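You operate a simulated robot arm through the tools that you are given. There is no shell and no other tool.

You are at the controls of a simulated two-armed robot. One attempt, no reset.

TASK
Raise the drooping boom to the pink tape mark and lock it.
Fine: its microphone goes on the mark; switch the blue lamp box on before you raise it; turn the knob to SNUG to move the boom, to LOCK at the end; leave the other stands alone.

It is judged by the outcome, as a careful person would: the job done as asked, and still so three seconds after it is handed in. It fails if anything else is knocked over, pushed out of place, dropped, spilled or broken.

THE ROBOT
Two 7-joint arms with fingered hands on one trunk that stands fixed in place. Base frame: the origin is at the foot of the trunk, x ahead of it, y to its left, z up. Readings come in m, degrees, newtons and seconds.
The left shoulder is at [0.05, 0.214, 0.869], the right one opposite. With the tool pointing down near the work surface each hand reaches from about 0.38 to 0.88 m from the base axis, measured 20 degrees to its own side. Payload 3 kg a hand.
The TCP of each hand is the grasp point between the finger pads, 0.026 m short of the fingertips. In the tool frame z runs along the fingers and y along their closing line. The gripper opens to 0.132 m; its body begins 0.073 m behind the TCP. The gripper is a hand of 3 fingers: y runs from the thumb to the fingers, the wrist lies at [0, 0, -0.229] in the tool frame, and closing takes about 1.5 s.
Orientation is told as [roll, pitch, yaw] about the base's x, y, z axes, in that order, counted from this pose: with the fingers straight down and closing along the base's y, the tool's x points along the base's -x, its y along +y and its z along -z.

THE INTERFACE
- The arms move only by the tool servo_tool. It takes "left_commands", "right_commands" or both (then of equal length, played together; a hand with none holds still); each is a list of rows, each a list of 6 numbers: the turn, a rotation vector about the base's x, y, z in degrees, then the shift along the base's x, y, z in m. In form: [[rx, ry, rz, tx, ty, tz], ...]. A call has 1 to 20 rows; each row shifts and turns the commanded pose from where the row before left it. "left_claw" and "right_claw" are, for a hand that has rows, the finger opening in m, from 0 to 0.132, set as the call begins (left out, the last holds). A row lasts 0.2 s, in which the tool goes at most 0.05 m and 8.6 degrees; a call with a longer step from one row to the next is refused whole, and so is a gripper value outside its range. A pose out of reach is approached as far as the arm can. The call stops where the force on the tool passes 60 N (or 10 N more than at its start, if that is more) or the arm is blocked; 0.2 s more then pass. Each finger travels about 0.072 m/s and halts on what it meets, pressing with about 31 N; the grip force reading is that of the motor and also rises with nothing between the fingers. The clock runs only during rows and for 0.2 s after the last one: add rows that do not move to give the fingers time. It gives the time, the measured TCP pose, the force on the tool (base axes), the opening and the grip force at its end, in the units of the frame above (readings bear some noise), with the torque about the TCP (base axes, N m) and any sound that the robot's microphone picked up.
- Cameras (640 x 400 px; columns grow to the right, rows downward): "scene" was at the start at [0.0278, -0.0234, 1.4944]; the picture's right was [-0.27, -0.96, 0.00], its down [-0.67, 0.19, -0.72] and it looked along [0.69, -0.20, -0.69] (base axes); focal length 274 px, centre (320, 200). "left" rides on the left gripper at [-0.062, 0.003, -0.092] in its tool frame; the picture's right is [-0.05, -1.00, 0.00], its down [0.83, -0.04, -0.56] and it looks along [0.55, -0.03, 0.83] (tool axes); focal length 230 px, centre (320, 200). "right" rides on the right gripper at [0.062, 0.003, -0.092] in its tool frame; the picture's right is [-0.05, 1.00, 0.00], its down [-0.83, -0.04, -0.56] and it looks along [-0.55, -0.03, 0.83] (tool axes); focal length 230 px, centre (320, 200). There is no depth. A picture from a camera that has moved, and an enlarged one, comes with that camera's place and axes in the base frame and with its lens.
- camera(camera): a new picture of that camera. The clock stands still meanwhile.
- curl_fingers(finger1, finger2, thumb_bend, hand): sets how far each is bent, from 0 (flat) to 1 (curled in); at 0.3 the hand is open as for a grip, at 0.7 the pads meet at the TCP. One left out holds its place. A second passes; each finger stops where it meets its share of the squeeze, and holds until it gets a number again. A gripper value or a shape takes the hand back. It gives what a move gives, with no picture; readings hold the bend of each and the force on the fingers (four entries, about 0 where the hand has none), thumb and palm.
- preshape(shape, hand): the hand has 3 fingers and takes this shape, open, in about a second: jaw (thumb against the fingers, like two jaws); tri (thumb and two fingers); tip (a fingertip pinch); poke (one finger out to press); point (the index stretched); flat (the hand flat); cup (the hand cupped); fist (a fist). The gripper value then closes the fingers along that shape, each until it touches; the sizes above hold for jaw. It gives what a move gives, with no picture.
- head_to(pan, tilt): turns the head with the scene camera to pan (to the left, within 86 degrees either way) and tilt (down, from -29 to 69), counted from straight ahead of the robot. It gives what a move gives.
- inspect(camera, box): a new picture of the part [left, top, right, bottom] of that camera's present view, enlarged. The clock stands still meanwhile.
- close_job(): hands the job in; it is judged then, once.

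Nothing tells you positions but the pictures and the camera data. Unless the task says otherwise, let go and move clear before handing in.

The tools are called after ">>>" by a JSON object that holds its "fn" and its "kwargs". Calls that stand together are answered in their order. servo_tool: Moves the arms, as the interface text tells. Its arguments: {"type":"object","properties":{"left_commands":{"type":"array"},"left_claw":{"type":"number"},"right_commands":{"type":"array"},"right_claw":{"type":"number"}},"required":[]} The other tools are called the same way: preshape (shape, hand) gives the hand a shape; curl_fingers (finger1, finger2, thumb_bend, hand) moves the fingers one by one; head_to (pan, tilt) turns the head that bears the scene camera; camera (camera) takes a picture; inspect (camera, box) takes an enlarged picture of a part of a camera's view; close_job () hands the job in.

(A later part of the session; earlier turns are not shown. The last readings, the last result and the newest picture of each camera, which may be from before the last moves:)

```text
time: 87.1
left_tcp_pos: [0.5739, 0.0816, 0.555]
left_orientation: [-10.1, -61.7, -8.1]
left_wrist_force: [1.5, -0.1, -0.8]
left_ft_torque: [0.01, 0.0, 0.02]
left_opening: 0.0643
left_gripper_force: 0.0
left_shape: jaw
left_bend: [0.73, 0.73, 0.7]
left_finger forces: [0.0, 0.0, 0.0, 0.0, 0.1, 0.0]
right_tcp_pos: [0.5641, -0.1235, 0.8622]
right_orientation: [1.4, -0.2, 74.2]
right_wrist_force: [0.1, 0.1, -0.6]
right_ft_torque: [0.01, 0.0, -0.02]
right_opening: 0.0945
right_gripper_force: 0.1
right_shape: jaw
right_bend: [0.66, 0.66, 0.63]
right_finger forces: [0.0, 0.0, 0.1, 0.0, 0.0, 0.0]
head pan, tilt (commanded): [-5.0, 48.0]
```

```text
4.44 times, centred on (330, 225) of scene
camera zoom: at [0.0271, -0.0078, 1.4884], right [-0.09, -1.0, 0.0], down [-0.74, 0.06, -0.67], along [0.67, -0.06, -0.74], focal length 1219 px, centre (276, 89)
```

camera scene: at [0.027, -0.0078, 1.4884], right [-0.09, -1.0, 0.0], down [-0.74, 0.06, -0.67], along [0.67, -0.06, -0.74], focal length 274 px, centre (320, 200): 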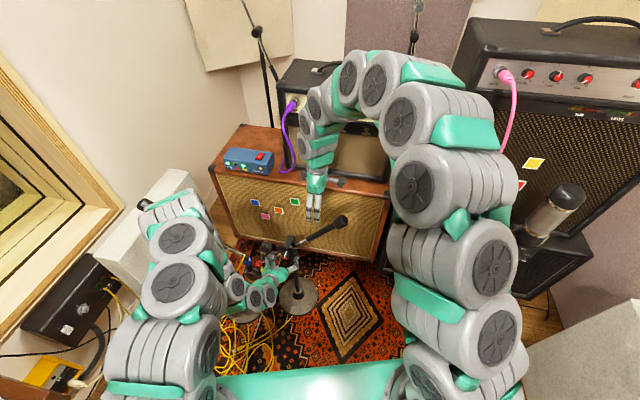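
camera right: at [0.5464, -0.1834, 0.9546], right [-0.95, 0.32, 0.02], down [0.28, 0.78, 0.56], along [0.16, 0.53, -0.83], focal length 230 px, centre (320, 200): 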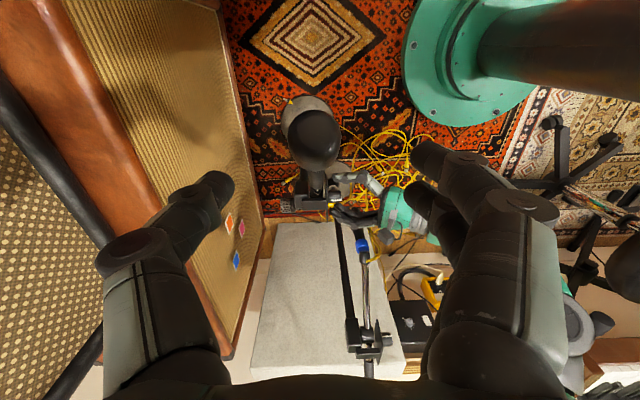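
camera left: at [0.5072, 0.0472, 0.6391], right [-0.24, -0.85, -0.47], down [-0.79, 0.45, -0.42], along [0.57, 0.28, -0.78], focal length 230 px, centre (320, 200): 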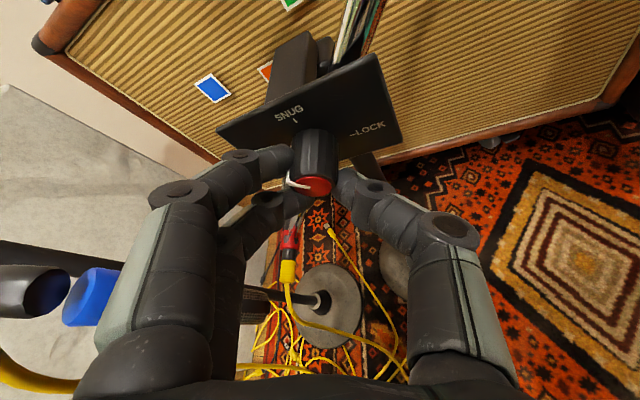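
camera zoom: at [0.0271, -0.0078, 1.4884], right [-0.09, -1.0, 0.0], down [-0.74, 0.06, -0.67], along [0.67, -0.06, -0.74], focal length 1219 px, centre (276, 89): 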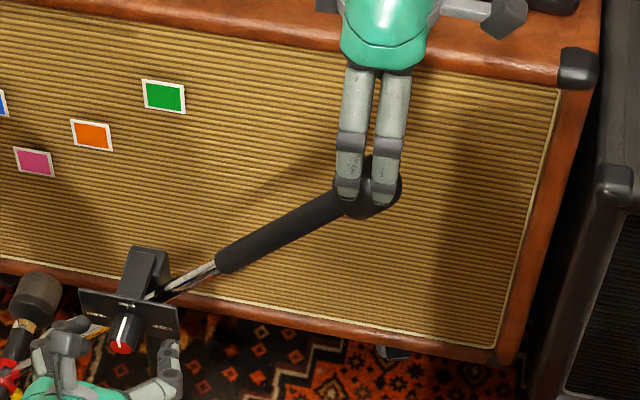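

The ball is centered between the fingers. I'll lower until the palm rests on the ball, watching the force.

>>> {"fn": "servo_tool", "kwargs": {"right_commands": [[0, 0, 0, -0.0014, -0.0048, -0.02], [0, 0, 0, 0, 0, -0.025], [0, 0, 0, 0, 0, -0.025], [0, 0, 0, 0, 0, -0.02]]}}

>>> {"fn": "servo_tool", "kwargs": {"right_commands": [[0, 0, 0, 0, 0, -0.01], [0, 0, 0, 0, 0, -0.008]]}}

>>> {"fn": "camera", "kwargs": {"camera": "right"}}

>>> {"fn": "inspect", "kwargs": {"camera": "scene", "box": [260, 180, 400, 270]}}

```text
time: 88.1
left_tcp_pos: [0.5737, 0.0809, 0.5542]
left_orientation: [-10.1, -61.7, -8.3]
left_wrist_force: [0.5, -0.2, -0.1]
left_ft_torque: [-0.02, -0.02, 0.02]
left_opening: 0.0642
left_gripper_force: 0.1
left_shape: jaw
left_bend: [0.73, 0.73, 0.7]
left_finger forces: [0.2, 0.0, 0.1, 0.0, 0.1, 0.1]
right_tcp_pos: [0.5627, -0.1296, 0.7705]
right_orientation: [1.6, 0.0, 74.2]
right_wrist_force: [0.6, 0.2, 0.2]
right_ft_torque: [0.03, 0.02, 0.01]
right_opening: 0.0949
right_gripper_force: 0.1
right_shape: jaw
right_bend: [0.66, 0.66, 0.63]
right_finger forces: [0.0, 0.1, 0.1, 0.0, 0.1, 0.0]
head pan, tilt (commanded): [-5.0, 48.0]
```

```text
time: 88.7
left_tcp_pos: [0.5741, 0.0805, 0.5544]
left_orientation: [-10.2, -61.7, -8.1]
left_wrist_force: [-0.7, 0.2, -0.7]
left_ft_torque: [-0.03, 0.03, 0.0]
left_opening: 0.0642
left_gripper_force: 0.1
left_shape: jaw
left_bend: [0.73, 0.73, 0.7]
left_finger forces: [0.1, 0.0, 0.1, 0.0, 0.0, 0.0]
right_tcp_pos: [0.5648, -0.1295, 0.7525]
right_orientation: [1.3, -0.1, 74.2]
right_wrist_force: [-0.3, -0.7, -0.6]
right_ft_torque: [0.0, -0.02, 0.0]
right_opening: 0.0947
right_gripper_force: 0.0
right_shape: jaw
right_bend: [0.66, 0.66, 0.63]
right_finger forces: [0.0, 0.0, 0.0, 0.0, 0.0, 0.1]
head pan, tilt (commanded): [-5.0, 48.0]
```

```text
taken
camera right: at [0.5462, -0.1889, 0.8443], right [-0.95, 0.32, 0.02], down [0.28, 0.78, 0.56], along [0.16, 0.53, -0.83], focal length 230 px, centre (320, 200)
```

right: 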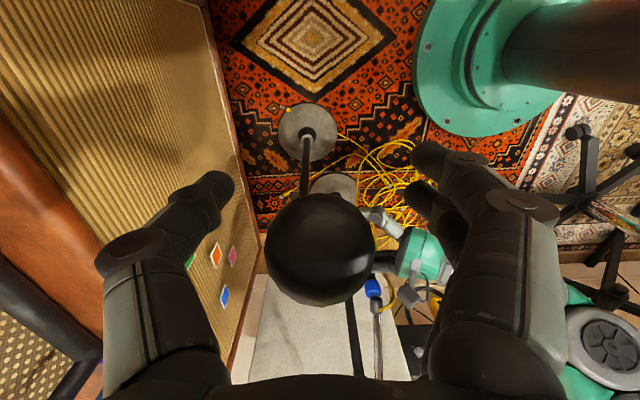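

```text
4.44 times, centred on (330, 225) of scene
camera zoom: at [0.0271, -0.0078, 1.4884], right [-0.09, -1.0, 0.0], down [-0.74, 0.06, -0.67], along [0.67, -0.06, -0.74], focal length 1219 px, centre (276, 89)
```

zoom: 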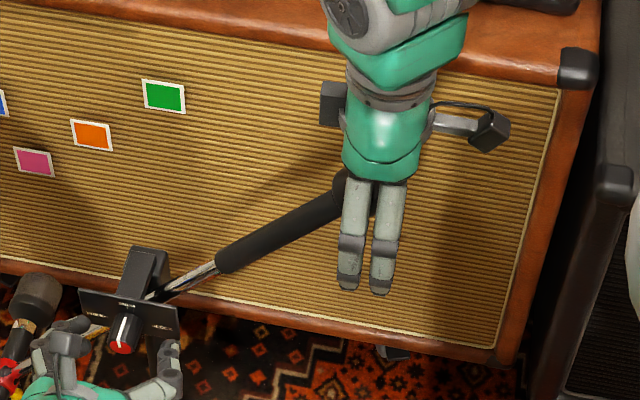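

The ball is well inside the hand. I'll close the fingers around it to cage it.

>>> {"fn": "servo_tool", "kwargs": {"right_commands": [[0, 0, 0, 0, 0, -0.004], [0, 0, 0, 0, 0, 0], [0, 0, 0, 0, 0, 0], [0, 0, 0, 0, 0, 0], [0, 0, 0, 0, 0, 0]], "right_claw": 0.02}}

>>> {"fn": "inspect", "kwargs": {"camera": "scene", "box": [200, 130, 400, 270]}}

>>> {"fn": "camera", "kwargs": {"camera": "right"}}

```text
time: 89.9
left_tcp_pos: [0.5745, 0.0807, 0.5548]
left_orientation: [-10.1, -61.6, -8.2]
left_wrist_force: [-1.7, 0.1, -0.9]
left_ft_torque: [-0.02, 0.01, -0.02]
left_opening: 0.0643
left_gripper_force: 0.1
left_shape: jaw
left_bend: [0.73, 0.73, 0.7]
left_finger forces: [0.1, 0.0, 0.0, 0.0, 0.0, 0.0]
right_tcp_pos: [0.5643, -0.1292, 0.7474]
right_orientation: [1.3, 0.0, 74.2]
right_wrist_force: [-0.4, -0.1, -0.1]
right_ft_torque: [0.05, 0.03, 0.07]
right_opening: 0.0207
right_gripper_force: 0.1
right_shape: jaw
right_bend: [0.73, 0.73, 0.7]
right_finger forces: [0.1, 0.0, 0.0, 0.0, 0.0, 0.0]
head pan, tilt (commanded): [-5.0, 48.0]
```

```text
2.86 times, centred on (300, 200) of scene
camera zoom: at [0.0271, -0.0078, 1.4884], right [-0.09, -1.0, 0.0], down [-0.74, 0.06, -0.67], along [0.67, -0.06, -0.74], focal length 784 px, centre (377, 200)
```

zoom: 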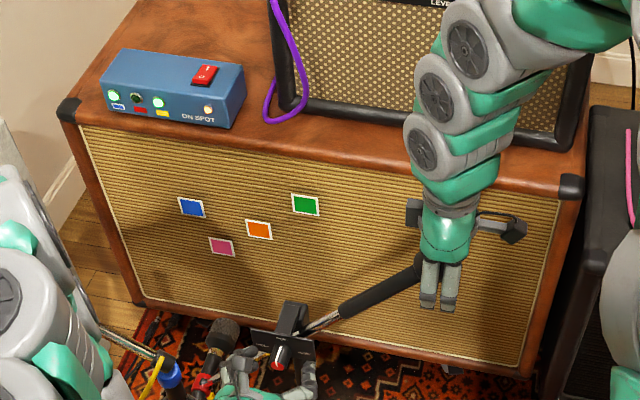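

```text
taken
camera right: at [0.5459, -0.1891, 0.8393], right [-0.95, 0.32, 0.02], down [0.28, 0.78, 0.56], along [0.16, 0.53, -0.83], focal length 230 px, centre (320, 200)
```

right: 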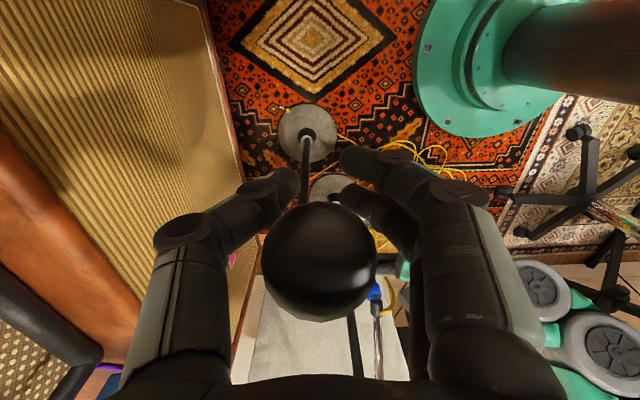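

The fingers are closed under the ball with the palm just above it, and the scene view shows the lamps and marks clearly. I'll lower until contact.

>>> {"fn": "servo_tool", "kwargs": {"right_commands": [[0, 0, 0, 0, 0, -0.007], [0, 0, 0, 0, 0, -0.004], [0, 0, 0, 0, 0, -0.003]]}}

>>> {"fn": "inspect", "kwargs": {"camera": "scene", "box": [200, 130, 400, 270]}}

```text
time: 90.7
left_tcp_pos: [0.5732, 0.082, 0.5546]
left_orientation: [-10.1, -61.7, -8.2]
left_wrist_force: [0.8, -0.5, 0.0]
left_ft_torque: [-0.02, 0.02, 0.0]
left_opening: 0.064
left_gripper_force: 0.0
left_shape: jaw
left_bend: [0.73, 0.73, 0.7]
left_finger forces: [0.1, 0.1, 0.0, 0.1, 0.0, 0.1]
right_tcp_pos: [0.5637, -0.1311, 0.7338]
right_orientation: [1.4, 0.0, 74.3]
right_wrist_force: [-0.5, 1.0, 0.3]
right_ft_torque: [-0.01, -0.04, 0.0]
right_opening: 0.0207
right_gripper_force: 0.1
right_shape: jaw
right_bend: [0.73, 0.73, 0.7]
right_finger forces: [0.0, 0.0, 0.0, 0.0, 0.0, 0.0]
head pan, tilt (commanded): [-5.0, 48.0]
```

```text
2.86 times, centred on (300, 200) of scene
camera zoom: at [0.0271, -0.0078, 1.4884], right [-0.09, -1.0, 0.0], down [-0.74, 0.06, -0.67], along [0.67, -0.06, -0.74], focal length 784 px, centre (377, 200)
```

zoom: 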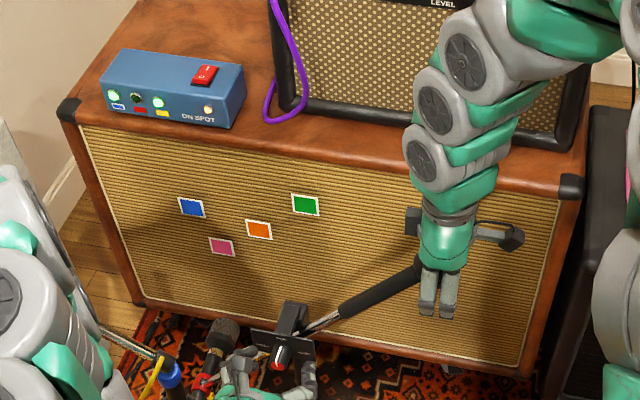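

>>> {"fn": "servo_tool", "kwargs": {"right_commands": [[0, 0, 0, 0, 0, -0.004], [0, 0, 0, 0, 0, -0.004]]}}

>>> {"fn": "servo_tool", "kwargs": {"right_commands": [[0, 0, 0, 0, 0, -0.004], [0, 0, 0, 0, 0, -0.004]]}}

>>> {"fn": "inspect", "kwargs": {"camera": "scene", "box": [200, 130, 400, 270]}}

>>> {"fn": "camera", "kwargs": {"camera": "right"}}

```text
time: 91.3
left_tcp_pos: [0.5746, 0.0822, 0.5551]
left_orientation: [-10.1, -61.7, -8.2]
left_wrist_force: [0.7, -1.1, 0.6]
left_ft_torque: [-0.01, -0.01, 0.04]
left_opening: 0.0643
left_gripper_force: 0.0
left_shape: jaw
left_bend: [0.73, 0.73, 0.7]
left_finger forces: [0.1, 0.0, 0.0, 0.0, 0.1, 0.0]
right_tcp_pos: [0.5645, -0.131, 0.725]
right_orientation: [1.5, 0.1, 74.2]
right_wrist_force: [-0.9, 0.6, -0.1]
right_ft_torque: [0.02, 0.01, 0.03]
right_opening: 0.0205
right_gripper_force: 0.1
right_shape: jaw
right_bend: [0.73, 0.73, 0.7]
right_finger forces: [0.0, 0.0, 0.0, 0.1, 0.0, 0.0]
head pan, tilt (commanded): [-5.0, 48.0]
```

```text
time: 91.9
left_tcp_pos: [0.5737, 0.0821, 0.5541]
left_orientation: [-10.1, -61.5, -8.2]
left_wrist_force: [0.1, 0.1, 0.6]
left_ft_torque: [0.02, -0.01, -0.03]
left_opening: 0.0643
left_gripper_force: 0.0
left_shape: jaw
left_bend: [0.73, 0.73, 0.7]
left_finger forces: [0.0, 0.1, 0.0, 0.1, 0.1, 0.0]
right_tcp_pos: [0.5649, -0.1321, 0.7174]
right_orientation: [1.3, 0.0, 74.3]
right_wrist_force: [-5.9, -8.0, 16.3]
right_ft_torque: [0.65, -0.56, 0.01]
right_opening: 0.0205
right_gripper_force: 0.1
right_shape: jaw
right_bend: [0.73, 0.73, 0.7]
right_finger forces: [0.0, 0.0, 0.0, 0.1, 0.0, 15.8]
head pan, tilt (commanded): [-5.0, 48.0]
```

```text
2.86 times, centred on (300, 200) of scene
camera zoom: at [0.0268, -0.0079, 1.4885], right [-0.09, -1.0, 0.0], down [-0.74, 0.07, -0.67], along [0.67, -0.06, -0.74], focal length 784 px, centre (377, 200)
```

zoom: 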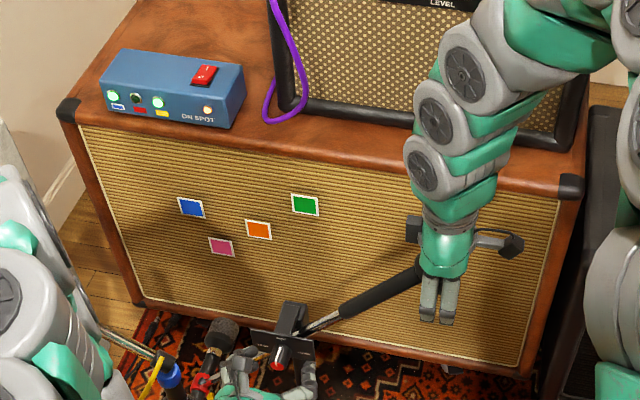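

```text
taken
camera right: at [0.547, -0.1905, 0.8105], right [-0.95, 0.32, 0.02], down [0.28, 0.78, 0.55], along [0.16, 0.53, -0.83], focal length 230 px, centre (320, 200)
```

right: 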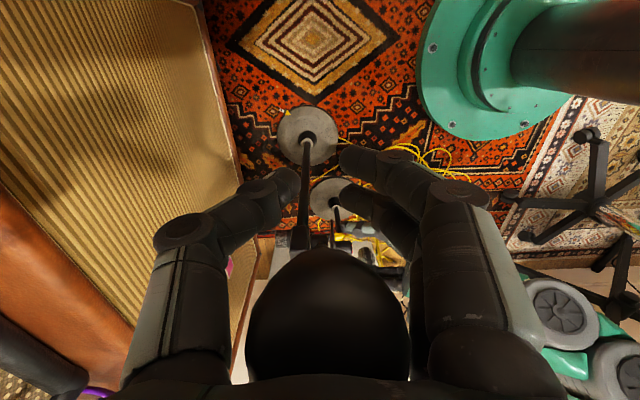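

Palm contact is made (about 16 N). Now I'll follow the arc: right and down together, in small steps.

>>> {"fn": "servo_tool", "kwargs": {"right_commands": [[0, 0, 0, -0.0012, -0.0042, -0.0034], [0, 0, 0, -0.0012, -0.0042, -0.0034], [0, 0, 0, -0.0011, -0.0038, -0.0035]]}}

>>> {"fn": "inspect", "kwargs": {"camera": "scene", "box": [200, 130, 400, 270]}}

```text
time: 92.7
left_tcp_pos: [0.5743, 0.0832, 0.5539]
left_orientation: [-10.1, -61.7, -8.2]
left_wrist_force: [-0.1, 0.6, -0.5]
left_ft_torque: [0.01, 0.03, -0.01]
left_opening: 0.0644
left_gripper_force: 0.1
left_shape: jaw
left_bend: [0.73, 0.73, 0.7]
left_finger forces: [0.1, 0.0, 0.0, 0.1, 0.0, 0.0]
right_tcp_pos: [0.5619, -0.1426, 0.7084]
right_orientation: [1.3, -0.1, 74.2]
right_wrist_force: [-6.5, -12.1, 20.1]
right_ft_torque: [1.09, -0.61, -0.02]
right_opening: 0.0202
right_gripper_force: 0.0
right_shape: jaw
right_bend: [0.73, 0.73, 0.7]
right_finger forces: [0.1, 0.0, 0.0, 0.0, 0.1, 20.2]
head pan, tilt (commanded): [-5.0, 48.0]
```

```text
2.86 times, centred on (300, 200) of scene
camera zoom: at [0.0268, -0.0079, 1.4885], right [-0.09, -1.0, 0.0], down [-0.74, 0.07, -0.67], along [0.67, -0.06, -0.74], focal length 784 px, centre (377, 200)
```

zoom: 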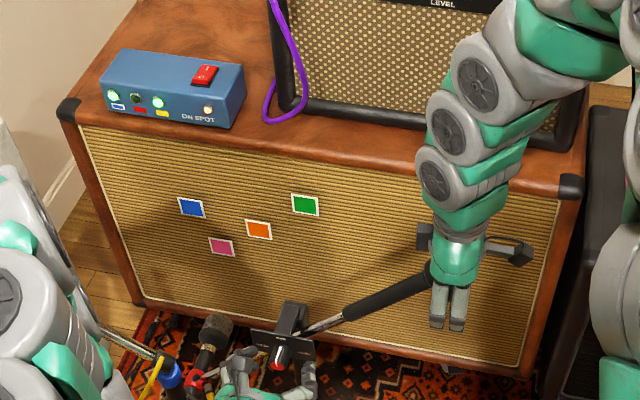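

It's working: the handle came down and the red mic rose. I'll continue in small steps, watching the red lamp.

>>> {"fn": "servo_tool", "kwargs": {"right_commands": [[0, 0, 0, -0.001, -0.0036, -0.0037], [0, 0, 0, -0.001, -0.0036, -0.0037], [0, 0, 0, -0.001, -0.0035, -0.0038]]}}

>>> {"fn": "inspect", "kwargs": {"camera": "scene", "box": [200, 130, 400, 270]}}

```text
time: 93.5
left_tcp_pos: [0.5742, 0.0825, 0.5544]
left_orientation: [-10.1, -61.7, -8.1]
left_wrist_force: [0.6, 0.0, 0.1]
left_ft_torque: [0.0, -0.03, -0.02]
left_opening: 0.0642
left_gripper_force: 0.1
left_shape: jaw
left_bend: [0.73, 0.73, 0.7]
left_finger forces: [0.0, 0.0, 0.2, 0.1, 0.0, 0.1]
right_tcp_pos: [0.5586, -0.1524, 0.6967]
right_orientation: [1.4, 0.0, 74.2]
right_wrist_force: [-3.3, -10.2, 15.1]
right_ft_torque: [0.84, -0.3, 0.04]
right_opening: 0.0207
right_gripper_force: 0.1
right_shape: jaw
right_bend: [0.73, 0.73, 0.7]
right_finger forces: [0.0, 0.0, 0.1, 0.0, 0.0, 14.7]
head pan, tilt (commanded): [-5.0, 48.0]
```

```text
2.86 times, centred on (300, 200) of scene
camera zoom: at [0.0269, -0.0078, 1.4884], right [-0.09, -1.0, 0.0], down [-0.74, 0.06, -0.67], along [0.67, -0.06, -0.74], focal length 784 px, centre (377, 200)
```

zoom: 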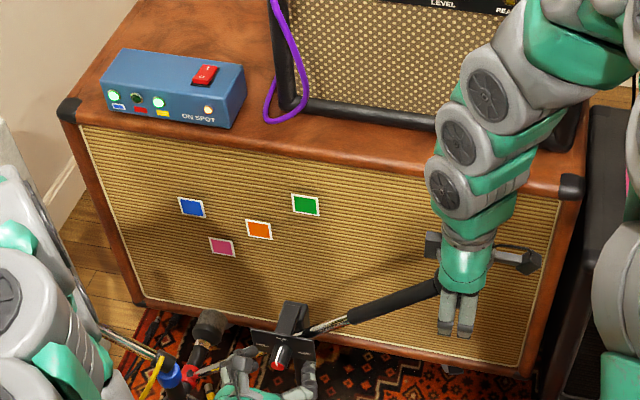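

About 6° done, with roughly 9° to go by my estimate. I'll continue in 1° steps.

>>> {"fn": "servo_tool", "kwargs": {"right_commands": [[0, 0, 0, -0.0009, -0.0032, -0.0039], [0, 0, 0, -0.0009, -0.0031, -0.004], [0, 0, 0, -0.0009, -0.0031, -0.004], [0, 0, 0, -0.0008, -0.003, -0.004]]}}

>>> {"fn": "inspect", "kwargs": {"camera": "scene", "box": [200, 130, 400, 270]}}

>>> {"fn": "camera", "kwargs": {"camera": "left"}}

```text
time: 94.5
left_tcp_pos: [0.5739, 0.081, 0.5538]
left_orientation: [-10.1, -61.8, -8.1]
left_wrist_force: [-0.4, 0.4, 0.0]
left_ft_torque: [-0.02, 0.01, -0.01]
left_opening: 0.0644
left_gripper_force: 0.0
left_shape: jaw
left_bend: [0.73, 0.73, 0.7]
left_finger forces: [0.0, 0.0, 0.0, 0.0, 0.0, 0.0]
right_tcp_pos: [0.555, -0.165, 0.6805]
right_orientation: [1.4, 0.1, 74.3]
right_wrist_force: [-2.5, -7.8, 10.8]
right_ft_torque: [0.68, -0.19, -0.05]
right_opening: 0.0206
right_gripper_force: 0.1
right_shape: jaw
right_bend: [0.73, 0.73, 0.7]
right_finger forces: [0.0, 0.0, 0.1, 0.1, 0.1, 11.1]
head pan, tilt (commanded): [-5.0, 48.0]
```

```text
2.86 times, centred on (300, 200) of scene
camera zoom: at [0.027, -0.0078, 1.4884], right [-0.09, -1.0, 0.0], down [-0.74, 0.06, -0.67], along [0.67, -0.06, -0.74], focal length 784 px, centre (377, 200)
```

zoom: 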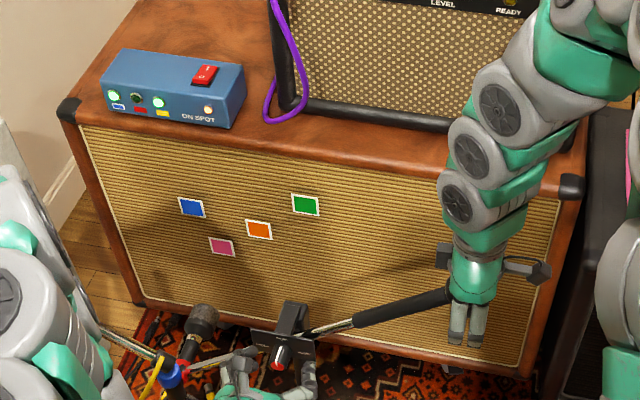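

```text
taken
camera left: at [0.5263, 0.1076, 0.6515], right [-0.27, -0.95, 0.13], down [-0.86, 0.18, -0.47], along [0.42, -0.24, -0.87], focal length 230 px, centre (320, 200)
```

left: 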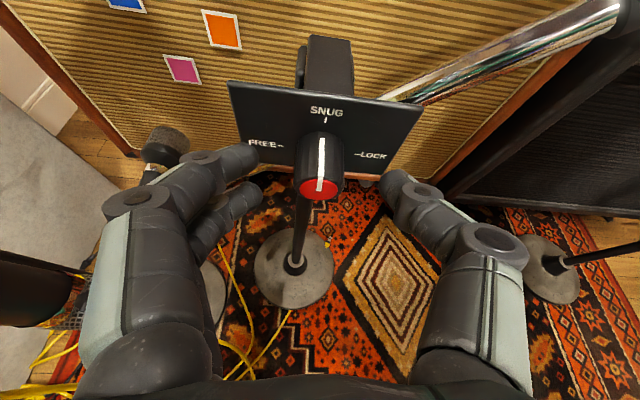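

>>> {"fn": "servo_tool", "kwargs": {"right_commands": [[0, 0, 0, -0.0008, -0.003, -0.0041], [0, 0, 0, -0.0008, -0.0029, -0.0042], [0, 0, 0, -0.0008, -0.0028, -0.0042]]}}

>>> {"fn": "inspect", "kwargs": {"camera": "scene", "box": [200, 130, 400, 270]}}

>>> {"fn": "inspect", "kwargs": {"camera": "scene", "box": [220, 140, 290, 180]}}

```text
time: 95.3
left_tcp_pos: [0.5728, 0.0819, 0.5534]
left_orientation: [-10.2, -61.6, -8.2]
left_wrist_force: [0.1, -0.5, 0.4]
left_ft_torque: [0.02, 0.02, -0.02]
left_opening: 0.0643
left_gripper_force: 0.1
left_shape: jaw
left_bend: [0.73, 0.73, 0.7]
left_finger forces: [0.0, 0.0, 0.0, 0.0, 0.0, 0.0]
right_tcp_pos: [0.5516, -0.1723, 0.6678]
right_orientation: [1.3, -0.1, 74.4]
right_wrist_force: [-1.3, -6.4, 8.4]
right_ft_torque: [0.57, -0.08, 0.03]
right_opening: 0.0205
right_gripper_force: 0.1
right_shape: jaw
right_bend: [0.73, 0.73, 0.7]
right_finger forces: [0.1, 0.0, 0.1, 0.0, 0.0, 9.3]
head pan, tilt (commanded): [-5.0, 48.0]
```

```text
2.86 times, centred on (300, 200) of scene
camera zoom: at [0.027, -0.0078, 1.4884], right [-0.09, -1.0, 0.0], down [-0.74, 0.06, -0.67], along [0.67, -0.06, -0.74], focal length 784 px, centre (377, 200)
```

zoom: 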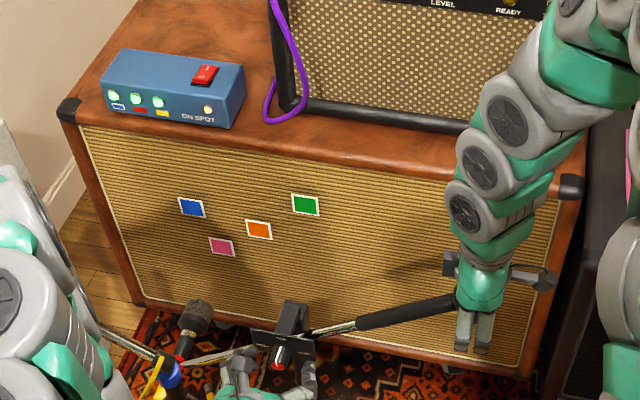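

```text
9.14 times, centred on (255, 160) of scene
camera zoom: at [0.027, -0.0078, 1.4884], right [-0.09, -1.0, 0.0], down [-0.74, 0.06, -0.67], along [0.67, -0.06, -0.74], focal length 2508 px, centre (914, 566)
```

zoom: 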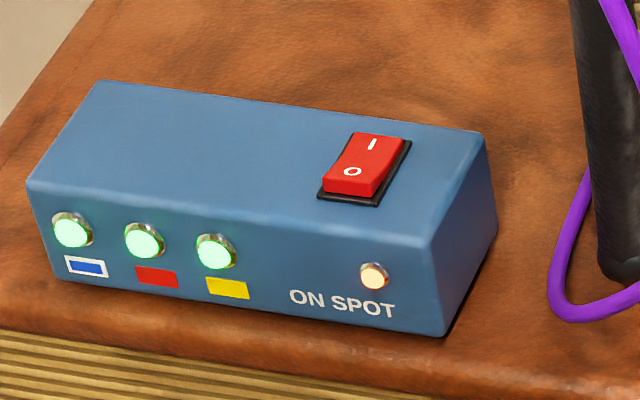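

The red lamp has just lit: the mic is on its spot. I'll measure how well centered it is against the pink mark before deciding on a final nudge.

>>> {"fn": "inspect", "kwargs": {"camera": "left", "box": [100, 20, 260, 180]}}

>>> {"fn": "inspect", "kwargs": {"camera": "scene", "box": [230, 180, 330, 260]}}

```text
2.50 times, centred on (180, 100) of left
camera zoom: at [0.5264, 0.1076, 0.6515], right [-0.27, -0.95, 0.13], down [-0.86, 0.18, -0.47], along [0.42, -0.24, -0.87], focal length 575 px, centre (670, 450)
```

zoom: 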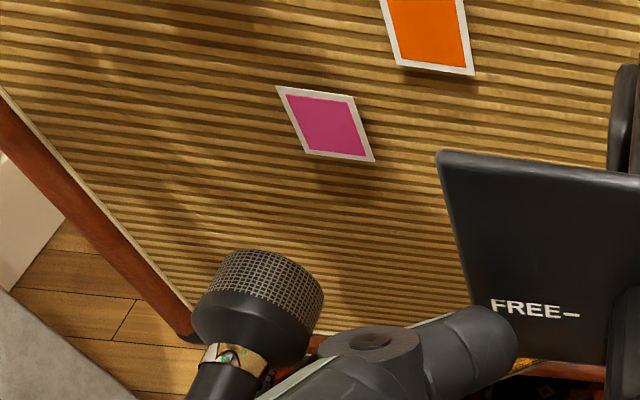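

```text
5.00 times, centred on (280, 220) of scene
camera zoom: at [0.027, -0.0078, 1.4884], right [-0.09, -1.0, 0.0], down [-0.74, 0.06, -0.67], along [0.67, -0.06, -0.74], focal length 1371 px, centre (520, 100)
```

zoom: 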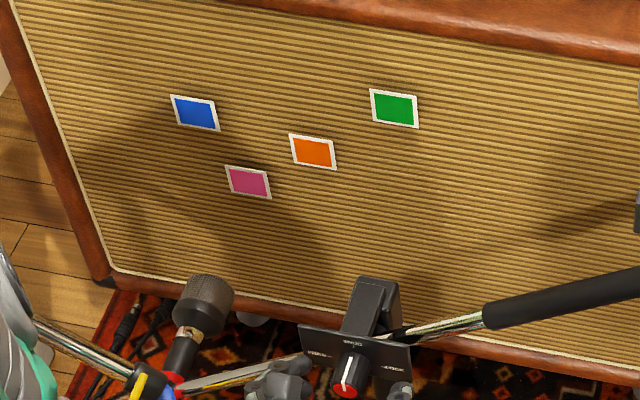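

The lamp is lit but by my measurement the mic is still a couple of degrees low of the pink mark's center. I'll raise another 2° and re-check the lamp.

>>> {"fn": "servo_tool", "kwargs": {"right_commands": [[0, 0, 0, -0.0008, -0.0028, -0.0042], [0, 0, 0, -0.0008, -0.0027, -0.0042], [0, 0, 0, 0, 0, 0]]}}

>>> {"fn": "inspect", "kwargs": {"camera": "scene", "box": [220, 140, 290, 180]}}

>>> {"fn": "inspect", "kwargs": {"camera": "scene", "box": [230, 180, 330, 260]}}

>>> {"fn": "inspect", "kwargs": {"camera": "left", "box": [100, 20, 260, 180]}}

```text
time: 96.1
left_tcp_pos: [0.5747, 0.0812, 0.5547]
left_orientation: [-10.1, -61.7, -8.2]
left_wrist_force: [-0.9, 0.6, 0.6]
left_ft_torque: [-0.01, -0.03, 0.01]
left_opening: 0.0642
left_gripper_force: 0.1
left_shape: jaw
left_bend: [0.73, 0.73, 0.7]
left_finger forces: [0.0, 0.1, 0.0, 0.1, 0.0, 0.0]
right_tcp_pos: [0.5515, -0.179, 0.6594]
right_orientation: [1.5, -0.1, 74.2]
right_wrist_force: [-1.9, -5.1, 8.6]
right_ft_torque: [0.43, -0.15, -0.03]
right_opening: 0.0203
right_gripper_force: 0.1
right_shape: jaw
right_bend: [0.73, 0.73, 0.7]
right_finger forces: [0.1, 0.0, 0.0, 0.0, 0.0, 7.9]
head pan, tilt (commanded): [-5.0, 48.0]
```

```text
9.14 times, centred on (255, 160) of scene
camera zoom: at [0.027, -0.0078, 1.4884], right [-0.09, -1.0, 0.0], down [-0.74, 0.06, -0.67], along [0.67, -0.06, -0.74], focal length 2508 px, centre (914, 566)
```

zoom: 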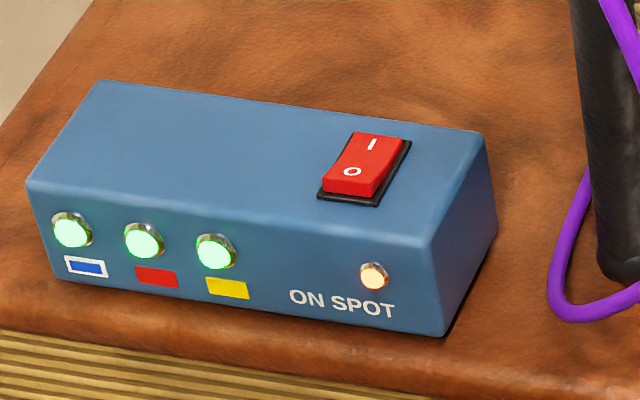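

```text
5.00 times, centred on (280, 220) of scene
camera zoom: at [0.027, -0.0078, 1.4884], right [-0.09, -1.0, 0.0], down [-0.74, 0.06, -0.67], along [0.67, -0.06, -0.74], focal length 1371 px, centre (520, 100)
```

zoom: 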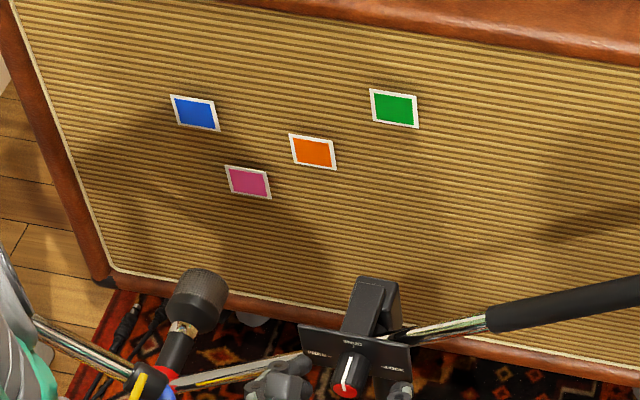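

```text
2.50 times, centred on (180, 100) of left
camera zoom: at [0.5264, 0.1075, 0.6515], right [-0.27, -0.95, 0.13], down [-0.86, 0.18, -0.47], along [0.42, -0.24, -0.87], focal length 575 px, centre (670, 450)
```

zoom: 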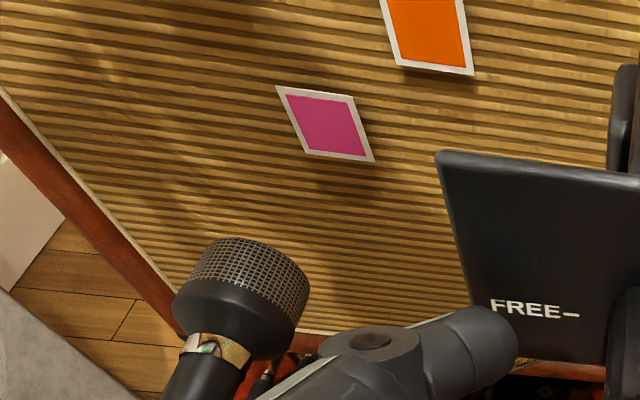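

The lamp stays lit, and in both views the mic's axis now runs through the pink mark's center within a few millimetres. I'll take the load off the right palm and check that the boom stays put.

>>> {"fn": "servo_tool", "kwargs": {"right_commands": [[0, 0, 0, 0.0004, 0.0012, 0.003], [0, 0, 0, 0, 0, 0.002], [0, 0, 0, 0, 0, 0]]}}

>>> {"fn": "inspect", "kwargs": {"camera": "scene", "box": [230, 180, 330, 260]}}

>>> {"fn": "inspect", "kwargs": {"camera": "left", "box": [160, 40, 480, 240]}}

```text
time: 96.9
left_tcp_pos: [0.5734, 0.0817, 0.555]
left_orientation: [-10.1, -61.7, -8.2]
left_wrist_force: [0.1, 0.3, -0.3]
left_ft_torque: [-0.02, -0.01, -0.01]
left_opening: 0.0645
left_gripper_force: 0.0
left_shape: jaw
left_bend: [0.73, 0.73, 0.7]
left_finger forces: [0.0, 0.1, 0.0, 0.0, 0.1, 0.0]
right_tcp_pos: [0.552, -0.1784, 0.6652]
right_orientation: [1.4, -0.1, 74.2]
right_wrist_force: [0.7, -0.7, 0.0]
right_ft_torque: [0.01, 0.0, 0.01]
right_opening: 0.0203
right_gripper_force: 0.0
right_shape: jaw
right_bend: [0.73, 0.73, 0.7]
right_finger forces: [0.0, 0.0, 0.0, 0.0, 0.0, 0.1]
head pan, tilt (commanded): [-5.0, 48.0]
```

```text
5.00 times, centred on (280, 220) of scene
camera zoom: at [0.0271, -0.0078, 1.4884], right [-0.09, -1.0, 0.0], down [-0.74, 0.06, -0.67], along [0.67, -0.06, -0.74], focal length 1371 px, centre (520, 100)
```

zoom: 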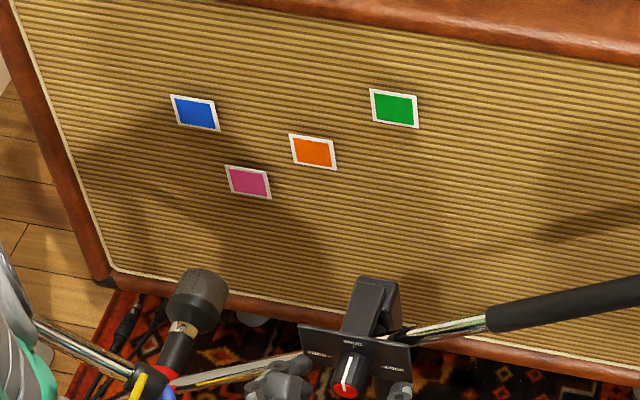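

```text
2.00 times, centred on (320, 140) of left
camera zoom: at [0.5264, 0.1076, 0.6514], right [-0.27, -0.95, 0.13], down [-0.86, 0.18, -0.47], along [0.42, -0.24, -0.87], focal length 460 px, centre (320, 320)
```

zoom: 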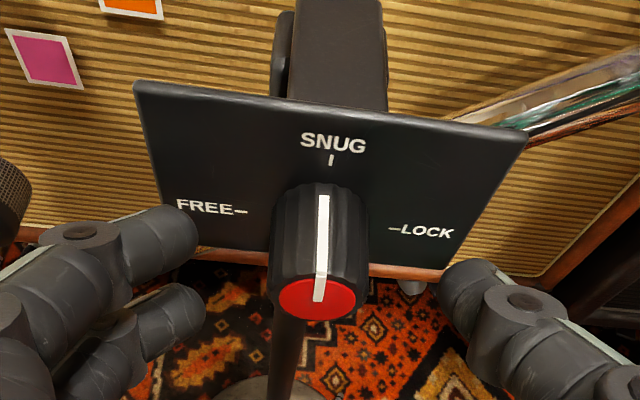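

The boom holds on SNUG with no load. Now I'll lock it: pre-twist the left hand, grip the knob, and turn clockwise toward LOCK.

>>> {"fn": "servo_tool", "kwargs": {"left_commands": [[-7.98, 2.27, 0, 0.0001, 0.0009, 0], [-7.98, 2.27, 0, 0.0001, 0.0009, 0], [-7.98, 2.27, 0, 0.0001, 0.0009, 0], [0, 0, 0, 0, 0, 0]]}}

>>> {"fn": "servo_tool", "kwargs": {"left_commands": [[0, 0, 0, 0, 0, 0], [0, 0, 0, 0, 0, 0], [0, 0, 0, 0, 0, 0], [0, 0, 0, 0, 0, 0], [0, 0, 0, 0, 0, 0], [0, 0, 0, 0, 0, 0]], "left_claw": 0.0}}

>>> {"fn": "inspect", "kwargs": {"camera": "left", "box": [240, 80, 400, 230]}}

```text
time: 97.9
left_tcp_pos: [0.5732, 0.0838, 0.5533]
left_orientation: [-51.3, -50.5, 26.5]
left_wrist_force: [0.2, -0.5, 0.6]
left_ft_torque: [-0.01, 0.0, 0.03]
left_opening: 0.0643
left_gripper_force: 0.1
left_shape: jaw
left_bend: [0.73, 0.73, 0.7]
left_finger forces: [0.0, 0.0, 0.1, 0.0, 0.0, 0.1]
right_tcp_pos: [0.5507, -0.1774, 0.6655]
right_orientation: [1.4, -0.2, 74.2]
right_wrist_force: [-0.8, 0.0, 0.4]
right_ft_torque: [-0.01, 0.0, -0.02]
right_opening: 0.0205
right_gripper_force: 0.0
right_shape: jaw
right_bend: [0.73, 0.73, 0.7]
right_finger forces: [0.0, 0.0, 0.0, 0.1, 0.0, 0.1]
head pan, tilt (commanded): [-5.0, 48.0]
```

```text
time: 99.3
left_tcp_pos: [0.5728, 0.0843, 0.5543]
left_orientation: [-51.2, -50.5, 26.5]
left_wrist_force: [3.9, -7.0, -6.5]
left_ft_torque: [0.0, -0.01, -0.01]
left_opening: 0.0134
left_gripper_force: 30.8
left_shape: jaw
left_bend: [0.72, 0.7, 0.7]
left_finger forces: [14.2, 12.3, 0.1, 0.1, 28.1, 0.0]
right_tcp_pos: [0.5507, -0.1789, 0.6656]
right_orientation: [1.4, -0.1, 74.2]
right_wrist_force: [0.4, -0.1, 0.0]
right_ft_torque: [0.05, -0.02, 0.02]
right_opening: 0.0203
right_gripper_force: 0.0
right_shape: jaw
right_bend: [0.73, 0.73, 0.7]
right_finger forces: [0.1, 0.1, 0.0, 0.0, 0.0, 0.0]
head pan, tilt (commanded): [-5.0, 48.0]
```

```text
2.67 times, centred on (320, 155) of left
camera zoom: at [0.5372, 0.1476, 0.6366], right [-0.23, -0.81, 0.53], down [-0.92, 0.0, -0.4], along [0.33, -0.58, -0.75], focal length 614 px, centre (320, 320)
```

zoom: 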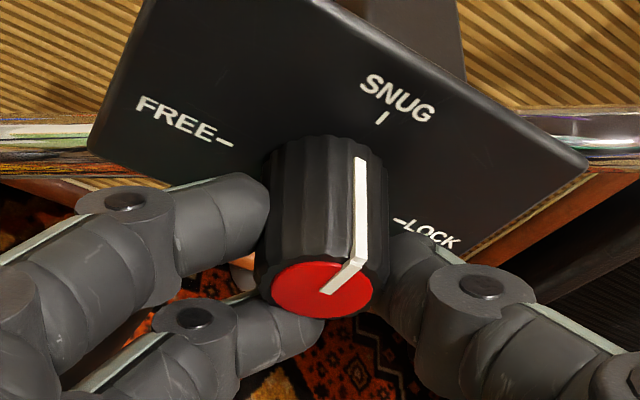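

Gripped. Turning clockwise about 60° toward LOCK.

>>> {"fn": "servo_tool", "kwargs": {"left_commands": [[7.2, -2.06, 0, -0.0001, -0.0007, 0], [7.2, -2.06, 0, -0.0001, -0.0007, 0], [7.2, -2.06, 0, -0.0001, -0.0007, 0], [7.2, -2.06, 0, -0.0001, -0.0007, 0]]}}

>>> {"fn": "servo_tool", "kwargs": {"left_commands": [[7.2, -2.06, 0, -0.0001, -0.0007, 0], [7.2, -2.06, 0, -0.0001, -0.0007, 0], [7.2, -2.06, 0, -0.0001, -0.0007, 0], [7.2, -2.06, 0, -0.0001, -0.0007, 0]]}}

>>> {"fn": "inspect", "kwargs": {"camera": "left", "box": [240, 80, 400, 230]}}

>>> {"fn": "inspect", "kwargs": {"camera": "scene", "box": [200, 130, 400, 270]}}

```text
time: 100.3
left_tcp_pos: [0.5742, 0.0804, 0.5531]
left_orientation: [0.9, -62.0, -17.8]
left_wrist_force: [-6.7, 4.2, 2.2]
left_ft_torque: [-0.05, -0.07, 0.13]
left_opening: 0.0133
left_gripper_force: 31.3
left_shape: jaw
left_bend: [0.73, 0.7, 0.71]
left_finger forces: [18.9, 13.1, 0.0, 0.1, 28.0, 0.0]
right_tcp_pos: [0.551, -0.1787, 0.6658]
right_orientation: [1.4, -0.1, 74.3]
right_wrist_force: [0.0, -0.4, -0.3]
right_ft_torque: [0.0, 0.01, 0.03]
right_opening: 0.0205
right_gripper_force: 0.0
right_shape: jaw
right_bend: [0.73, 0.73, 0.7]
right_finger forces: [0.0, 0.0, 0.0, 0.0, 0.1, 0.0]
head pan, tilt (commanded): [-5.0, 48.0]
```

```text
time: 101.3
left_tcp_pos: [0.5732, 0.0781, 0.5531]
left_orientation: [50.6, -49.0, -59.8]
left_wrist_force: [7.1, 16.3, -16.4]
left_ft_torque: [-0.05, 0.05, 0.32]
left_opening: 0.0124
left_gripper_force: 31.3
left_shape: jaw
left_bend: [0.72, 0.69, 0.71]
left_finger forces: [17.6, 21.8, 0.0, 0.0, 25.4, 0.0]
right_tcp_pos: [0.5512, -0.1774, 0.6655]
right_orientation: [1.5, -0.1, 74.2]
right_wrist_force: [-0.5, -0.2, 0.6]
right_ft_torque: [0.02, -0.01, -0.05]
right_opening: 0.0207
right_gripper_force: 0.0
right_shape: jaw
right_bend: [0.73, 0.73, 0.7]
right_finger forces: [0.0, 0.0, 0.0, 0.1, 0.1, 0.0]
head pan, tilt (commanded): [-5.0, 48.0]
```

```text
2.67 times, centred on (320, 155) of left
camera zoom: at [0.5096, 0.0492, 0.6394], right [-0.24, -0.85, -0.47], down [-0.79, 0.45, -0.42], along [0.57, 0.27, -0.78], focal length 614 px, centre (320, 320)
```

zoom: 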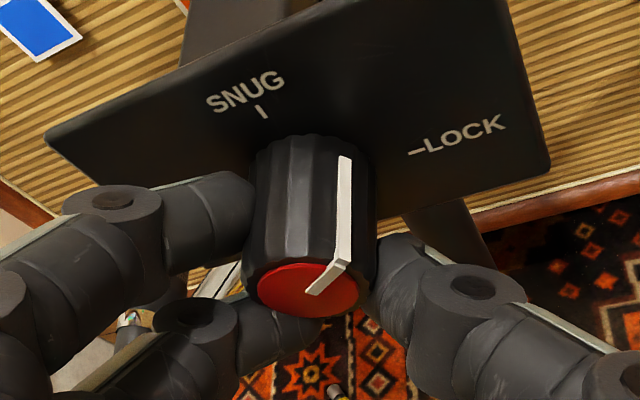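

```text
2.86 times, centred on (300, 200) of scene
camera zoom: at [0.0274, -0.0076, 1.4884], right [-0.09, -1.0, 0.0], down [-0.74, 0.06, -0.67], along [0.67, -0.06, -0.74], focal length 784 px, centre (377, 200)
```

zoom: 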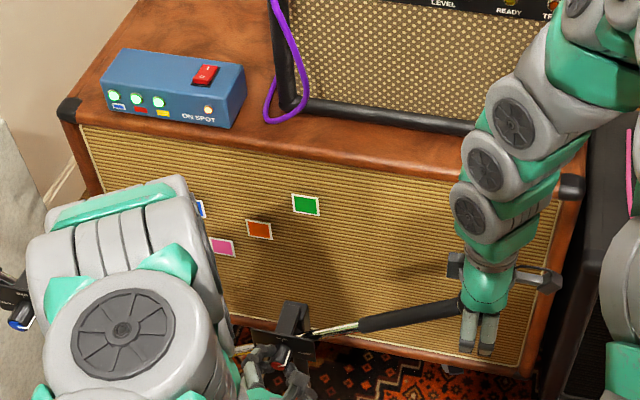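

The pointer has turned about 58° past SNUG and all lamps remain lit. I'll release, rotate back, and check before the final turn.

>>> {"fn": "servo_tool", "kwargs": {"left_commands": [[0, 0, 0, 0.0005, 0.002, -0.001], [0, 0, 0, 0, 0, 0]]}}

>>> {"fn": "servo_tool", "kwargs": {"left_commands": [[0, 0, 0, 0, 0, 0], [0, 0, 0, 0, 0, 0], [0, 0, 0, 0, 0, 0], [0, 0, 0, 0, 0, 0]], "left_claw": 0.065}}

>>> {"fn": "servo_tool", "kwargs": {"left_commands": [[-7.2, 2.06, 0, 0.0001, 0.0007, 0.0002], [-7.2, 2.06, 0, 0.0001, 0.0007, 0.0002], [-7.2, 2.06, 0, 0.0001, 0.0007, 0.0002], [-7.2, 2.06, 0, 0.0001, 0.0007, 0.0002]]}}

>>> {"fn": "inspect", "kwargs": {"camera": "left", "box": [240, 80, 400, 230]}}

```text
time: 101.9
left_tcp_pos: [0.5733, 0.0798, 0.5516]
left_orientation: [50.5, -49.3, -60.1]
left_wrist_force: [-3.3, 9.7, -3.8]
left_ft_torque: [-0.07, -0.08, 0.25]
left_opening: 0.0126
left_gripper_force: 31.0
left_shape: jaw
left_bend: [0.72, 0.69, 0.71]
left_finger forces: [19.4, 15.7, 0.0, 0.0, 26.5, 0.0]
right_tcp_pos: [0.552, -0.1787, 0.6662]
right_orientation: [1.5, 0.0, 74.1]
right_wrist_force: [0.1, -0.9, 0.5]
right_ft_torque: [-0.01, 0.0, -0.02]
right_opening: 0.0206
right_gripper_force: 0.1
right_shape: jaw
right_bend: [0.73, 0.73, 0.7]
right_finger forces: [0.1, 0.0, 0.0, 0.0, 0.1, 0.1]
head pan, tilt (commanded): [-5.0, 48.0]
```

```text
time: 102.9
left_tcp_pos: [0.5718, 0.0811, 0.5516]
left_orientation: [50.5, -49.3, -60.0]
left_wrist_force: [-1.0, 0.5, -0.8]
left_ft_torque: [-0.02, 0.03, -0.01]
left_opening: 0.0642
left_gripper_force: 0.1
left_shape: jaw
left_bend: [0.73, 0.73, 0.7]
left_finger forces: [0.1, 0.0, 0.0, 0.0, 0.0, 0.0]
right_tcp_pos: [0.5514, -0.1784, 0.6653]
right_orientation: [1.4, -0.2, 74.2]
right_wrist_force: [0.3, 0.7, 0.0]
right_ft_torque: [0.0, -0.01, 0.0]
right_opening: 0.0205
right_gripper_force: 0.0
right_shape: jaw
right_bend: [0.73, 0.73, 0.7]
right_finger forces: [0.1, 0.0, 0.0, 0.0, 0.0, 0.1]
head pan, tilt (commanded): [-5.0, 48.0]
```

```text
time: 103.9
left_tcp_pos: [0.5746, 0.0839, 0.5534]
left_orientation: [0.4, -62.0, -17.3]
left_wrist_force: [-0.1, 0.4, 0.0]
left_ft_torque: [0.03, 0.01, -0.03]
left_opening: 0.0644
left_gripper_force: 0.1
left_shape: jaw
left_bend: [0.73, 0.73, 0.7]
left_finger forces: [0.0, 0.1, 0.0, 0.0, 0.0, 0.0]
right_tcp_pos: [0.5517, -0.1785, 0.666]
right_orientation: [1.4, -0.2, 74.1]
right_wrist_force: [0.8, 0.1, -0.3]
right_ft_torque: [0.02, -0.02, 0.0]
right_opening: 0.0205
right_gripper_force: 0.1
right_shape: jaw
right_bend: [0.73, 0.73, 0.7]
right_finger forces: [0.0, 0.0, 0.0, 0.1, 0.0, 0.1]
head pan, tilt (commanded): [-5.0, 48.0]
```

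```text
2.67 times, centred on (320, 155) of left
camera zoom: at [0.5244, 0.1017, 0.6515], right [-0.27, -0.96, 0.04], down [-0.85, 0.22, -0.47], along [0.45, -0.16, -0.88], focal length 614 px, centre (320, 320)
```

zoom: 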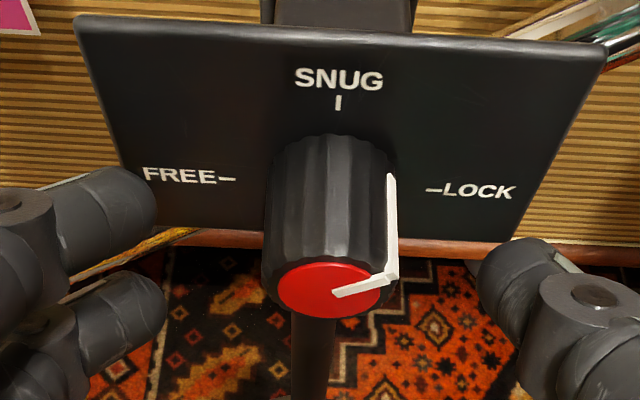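

The pointer is about 65–68° past SNUG, so roughly 23° short of LOCK. I'll re-center, re-grip and turn the rest.

>>> {"fn": "servo_tool", "kwargs": {"left_commands": [[-7.2, 2.06, 0, -0.0003, -0.0008, 0.0005], [0, 0, 0, -0.0002, -0.0007, 0.0005]]}}

>>> {"fn": "servo_tool", "kwargs": {"left_commands": [[0, 0, 0, 0, 0, 0], [0, 0, 0, 0, 0, 0], [0, 0, 0, 0, 0, 0], [0, 0, 0, 0, 0, 0], [0, 0, 0, 0, 0, 0], [0, 0, 0, 0, 0, 0]], "left_claw": 0.0}}

>>> {"fn": "servo_tool", "kwargs": {"left_commands": [[6.7, -1.9, 0, -0.0001, -0.0006, 0], [6.7, -1.9, 0, -0.0001, -0.0006, 0], [6.7, -1.9, 0, -0.0001, -0.0006, 0]]}}

>>> {"fn": "inspect", "kwargs": {"camera": "left", "box": [240, 80, 400, 230]}}

```text
time: 104.5
left_tcp_pos: [0.5734, 0.0824, 0.5545]
left_orientation: [-15.3, -61.3, -3.8]
left_wrist_force: [-0.7, 0.6, 1.0]
left_ft_torque: [0.0, 0.02, 0.01]
left_opening: 0.0648
left_gripper_force: 0.0
left_shape: jaw
left_bend: [0.73, 0.73, 0.7]
left_finger forces: [0.1, 0.1, 0.0, 0.0, 0.0, 0.1]
right_tcp_pos: [0.5507, -0.1782, 0.6649]
right_orientation: [1.4, -0.1, 74.1]
right_wrist_force: [0.0, -0.6, 1.0]
right_ft_torque: [0.01, 0.01, 0.0]
right_opening: 0.0205
right_gripper_force: 0.1
right_shape: jaw
right_bend: [0.73, 0.73, 0.7]
right_finger forces: [0.1, 0.0, 0.0, 0.1, 0.0, 0.1]
head pan, tilt (commanded): [-5.0, 48.0]
```

```text
time: 105.9
left_tcp_pos: [0.5721, 0.0816, 0.5539]
left_orientation: [-15.3, -61.3, -3.9]
left_wrist_force: [3.6, -3.3, -9.4]
left_ft_torque: [0.02, 0.06, 0.01]
left_opening: 0.013
left_gripper_force: 30.6
left_shape: jaw
left_bend: [0.73, 0.7, 0.7]
left_finger forces: [14.2, 12.5, 0.0, 0.0, 27.7, 0.0]
right_tcp_pos: [0.5519, -0.1776, 0.6655]
right_orientation: [1.4, 0.1, 74.2]
right_wrist_force: [0.4, 0.7, -0.1]
right_ft_torque: [0.01, -0.03, -0.01]
right_opening: 0.0207
right_gripper_force: 0.1
right_shape: jaw
right_bend: [0.73, 0.73, 0.7]
right_finger forces: [0.0, 0.0, 0.0, 0.1, 0.1, 0.0]
head pan, tilt (commanded): [-5.0, 48.0]
```

```text
time: 106.7
left_tcp_pos: [0.5736, 0.0802, 0.5553]
left_orientation: [27.3, -58.7, -40.8]
left_wrist_force: [-0.8, 4.8, -17.3]
left_ft_torque: [0.03, 0.21, 0.1]
left_opening: 0.0131
left_gripper_force: 31.4
left_shape: jaw
left_bend: [0.73, 0.7, 0.7]
left_finger forces: [15.9, 17.3, 0.0, 0.1, 29.0, 0.1]
right_tcp_pos: [0.5514, -0.1783, 0.6657]
right_orientation: [1.4, -0.1, 74.2]
right_wrist_force: [0.2, -0.1, -0.1]
right_ft_torque: [0.04, -0.03, 0.01]
right_opening: 0.0205
right_gripper_force: 0.0
right_shape: jaw
right_bend: [0.73, 0.73, 0.7]
right_finger forces: [0.1, 0.1, 0.0, 0.1, 0.0, 0.0]
head pan, tilt (commanded): [-5.0, 48.0]
```

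```text
2.67 times, centred on (320, 155) of left
camera zoom: at [0.5175, 0.0762, 0.6504], right [-0.26, -0.94, -0.19], down [-0.82, 0.33, -0.46], along [0.5, 0.04, -0.86], focal length 614 px, centre (320, 320)
```

zoom: 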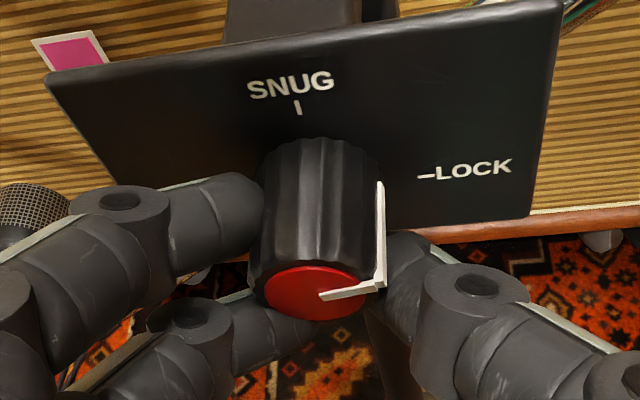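

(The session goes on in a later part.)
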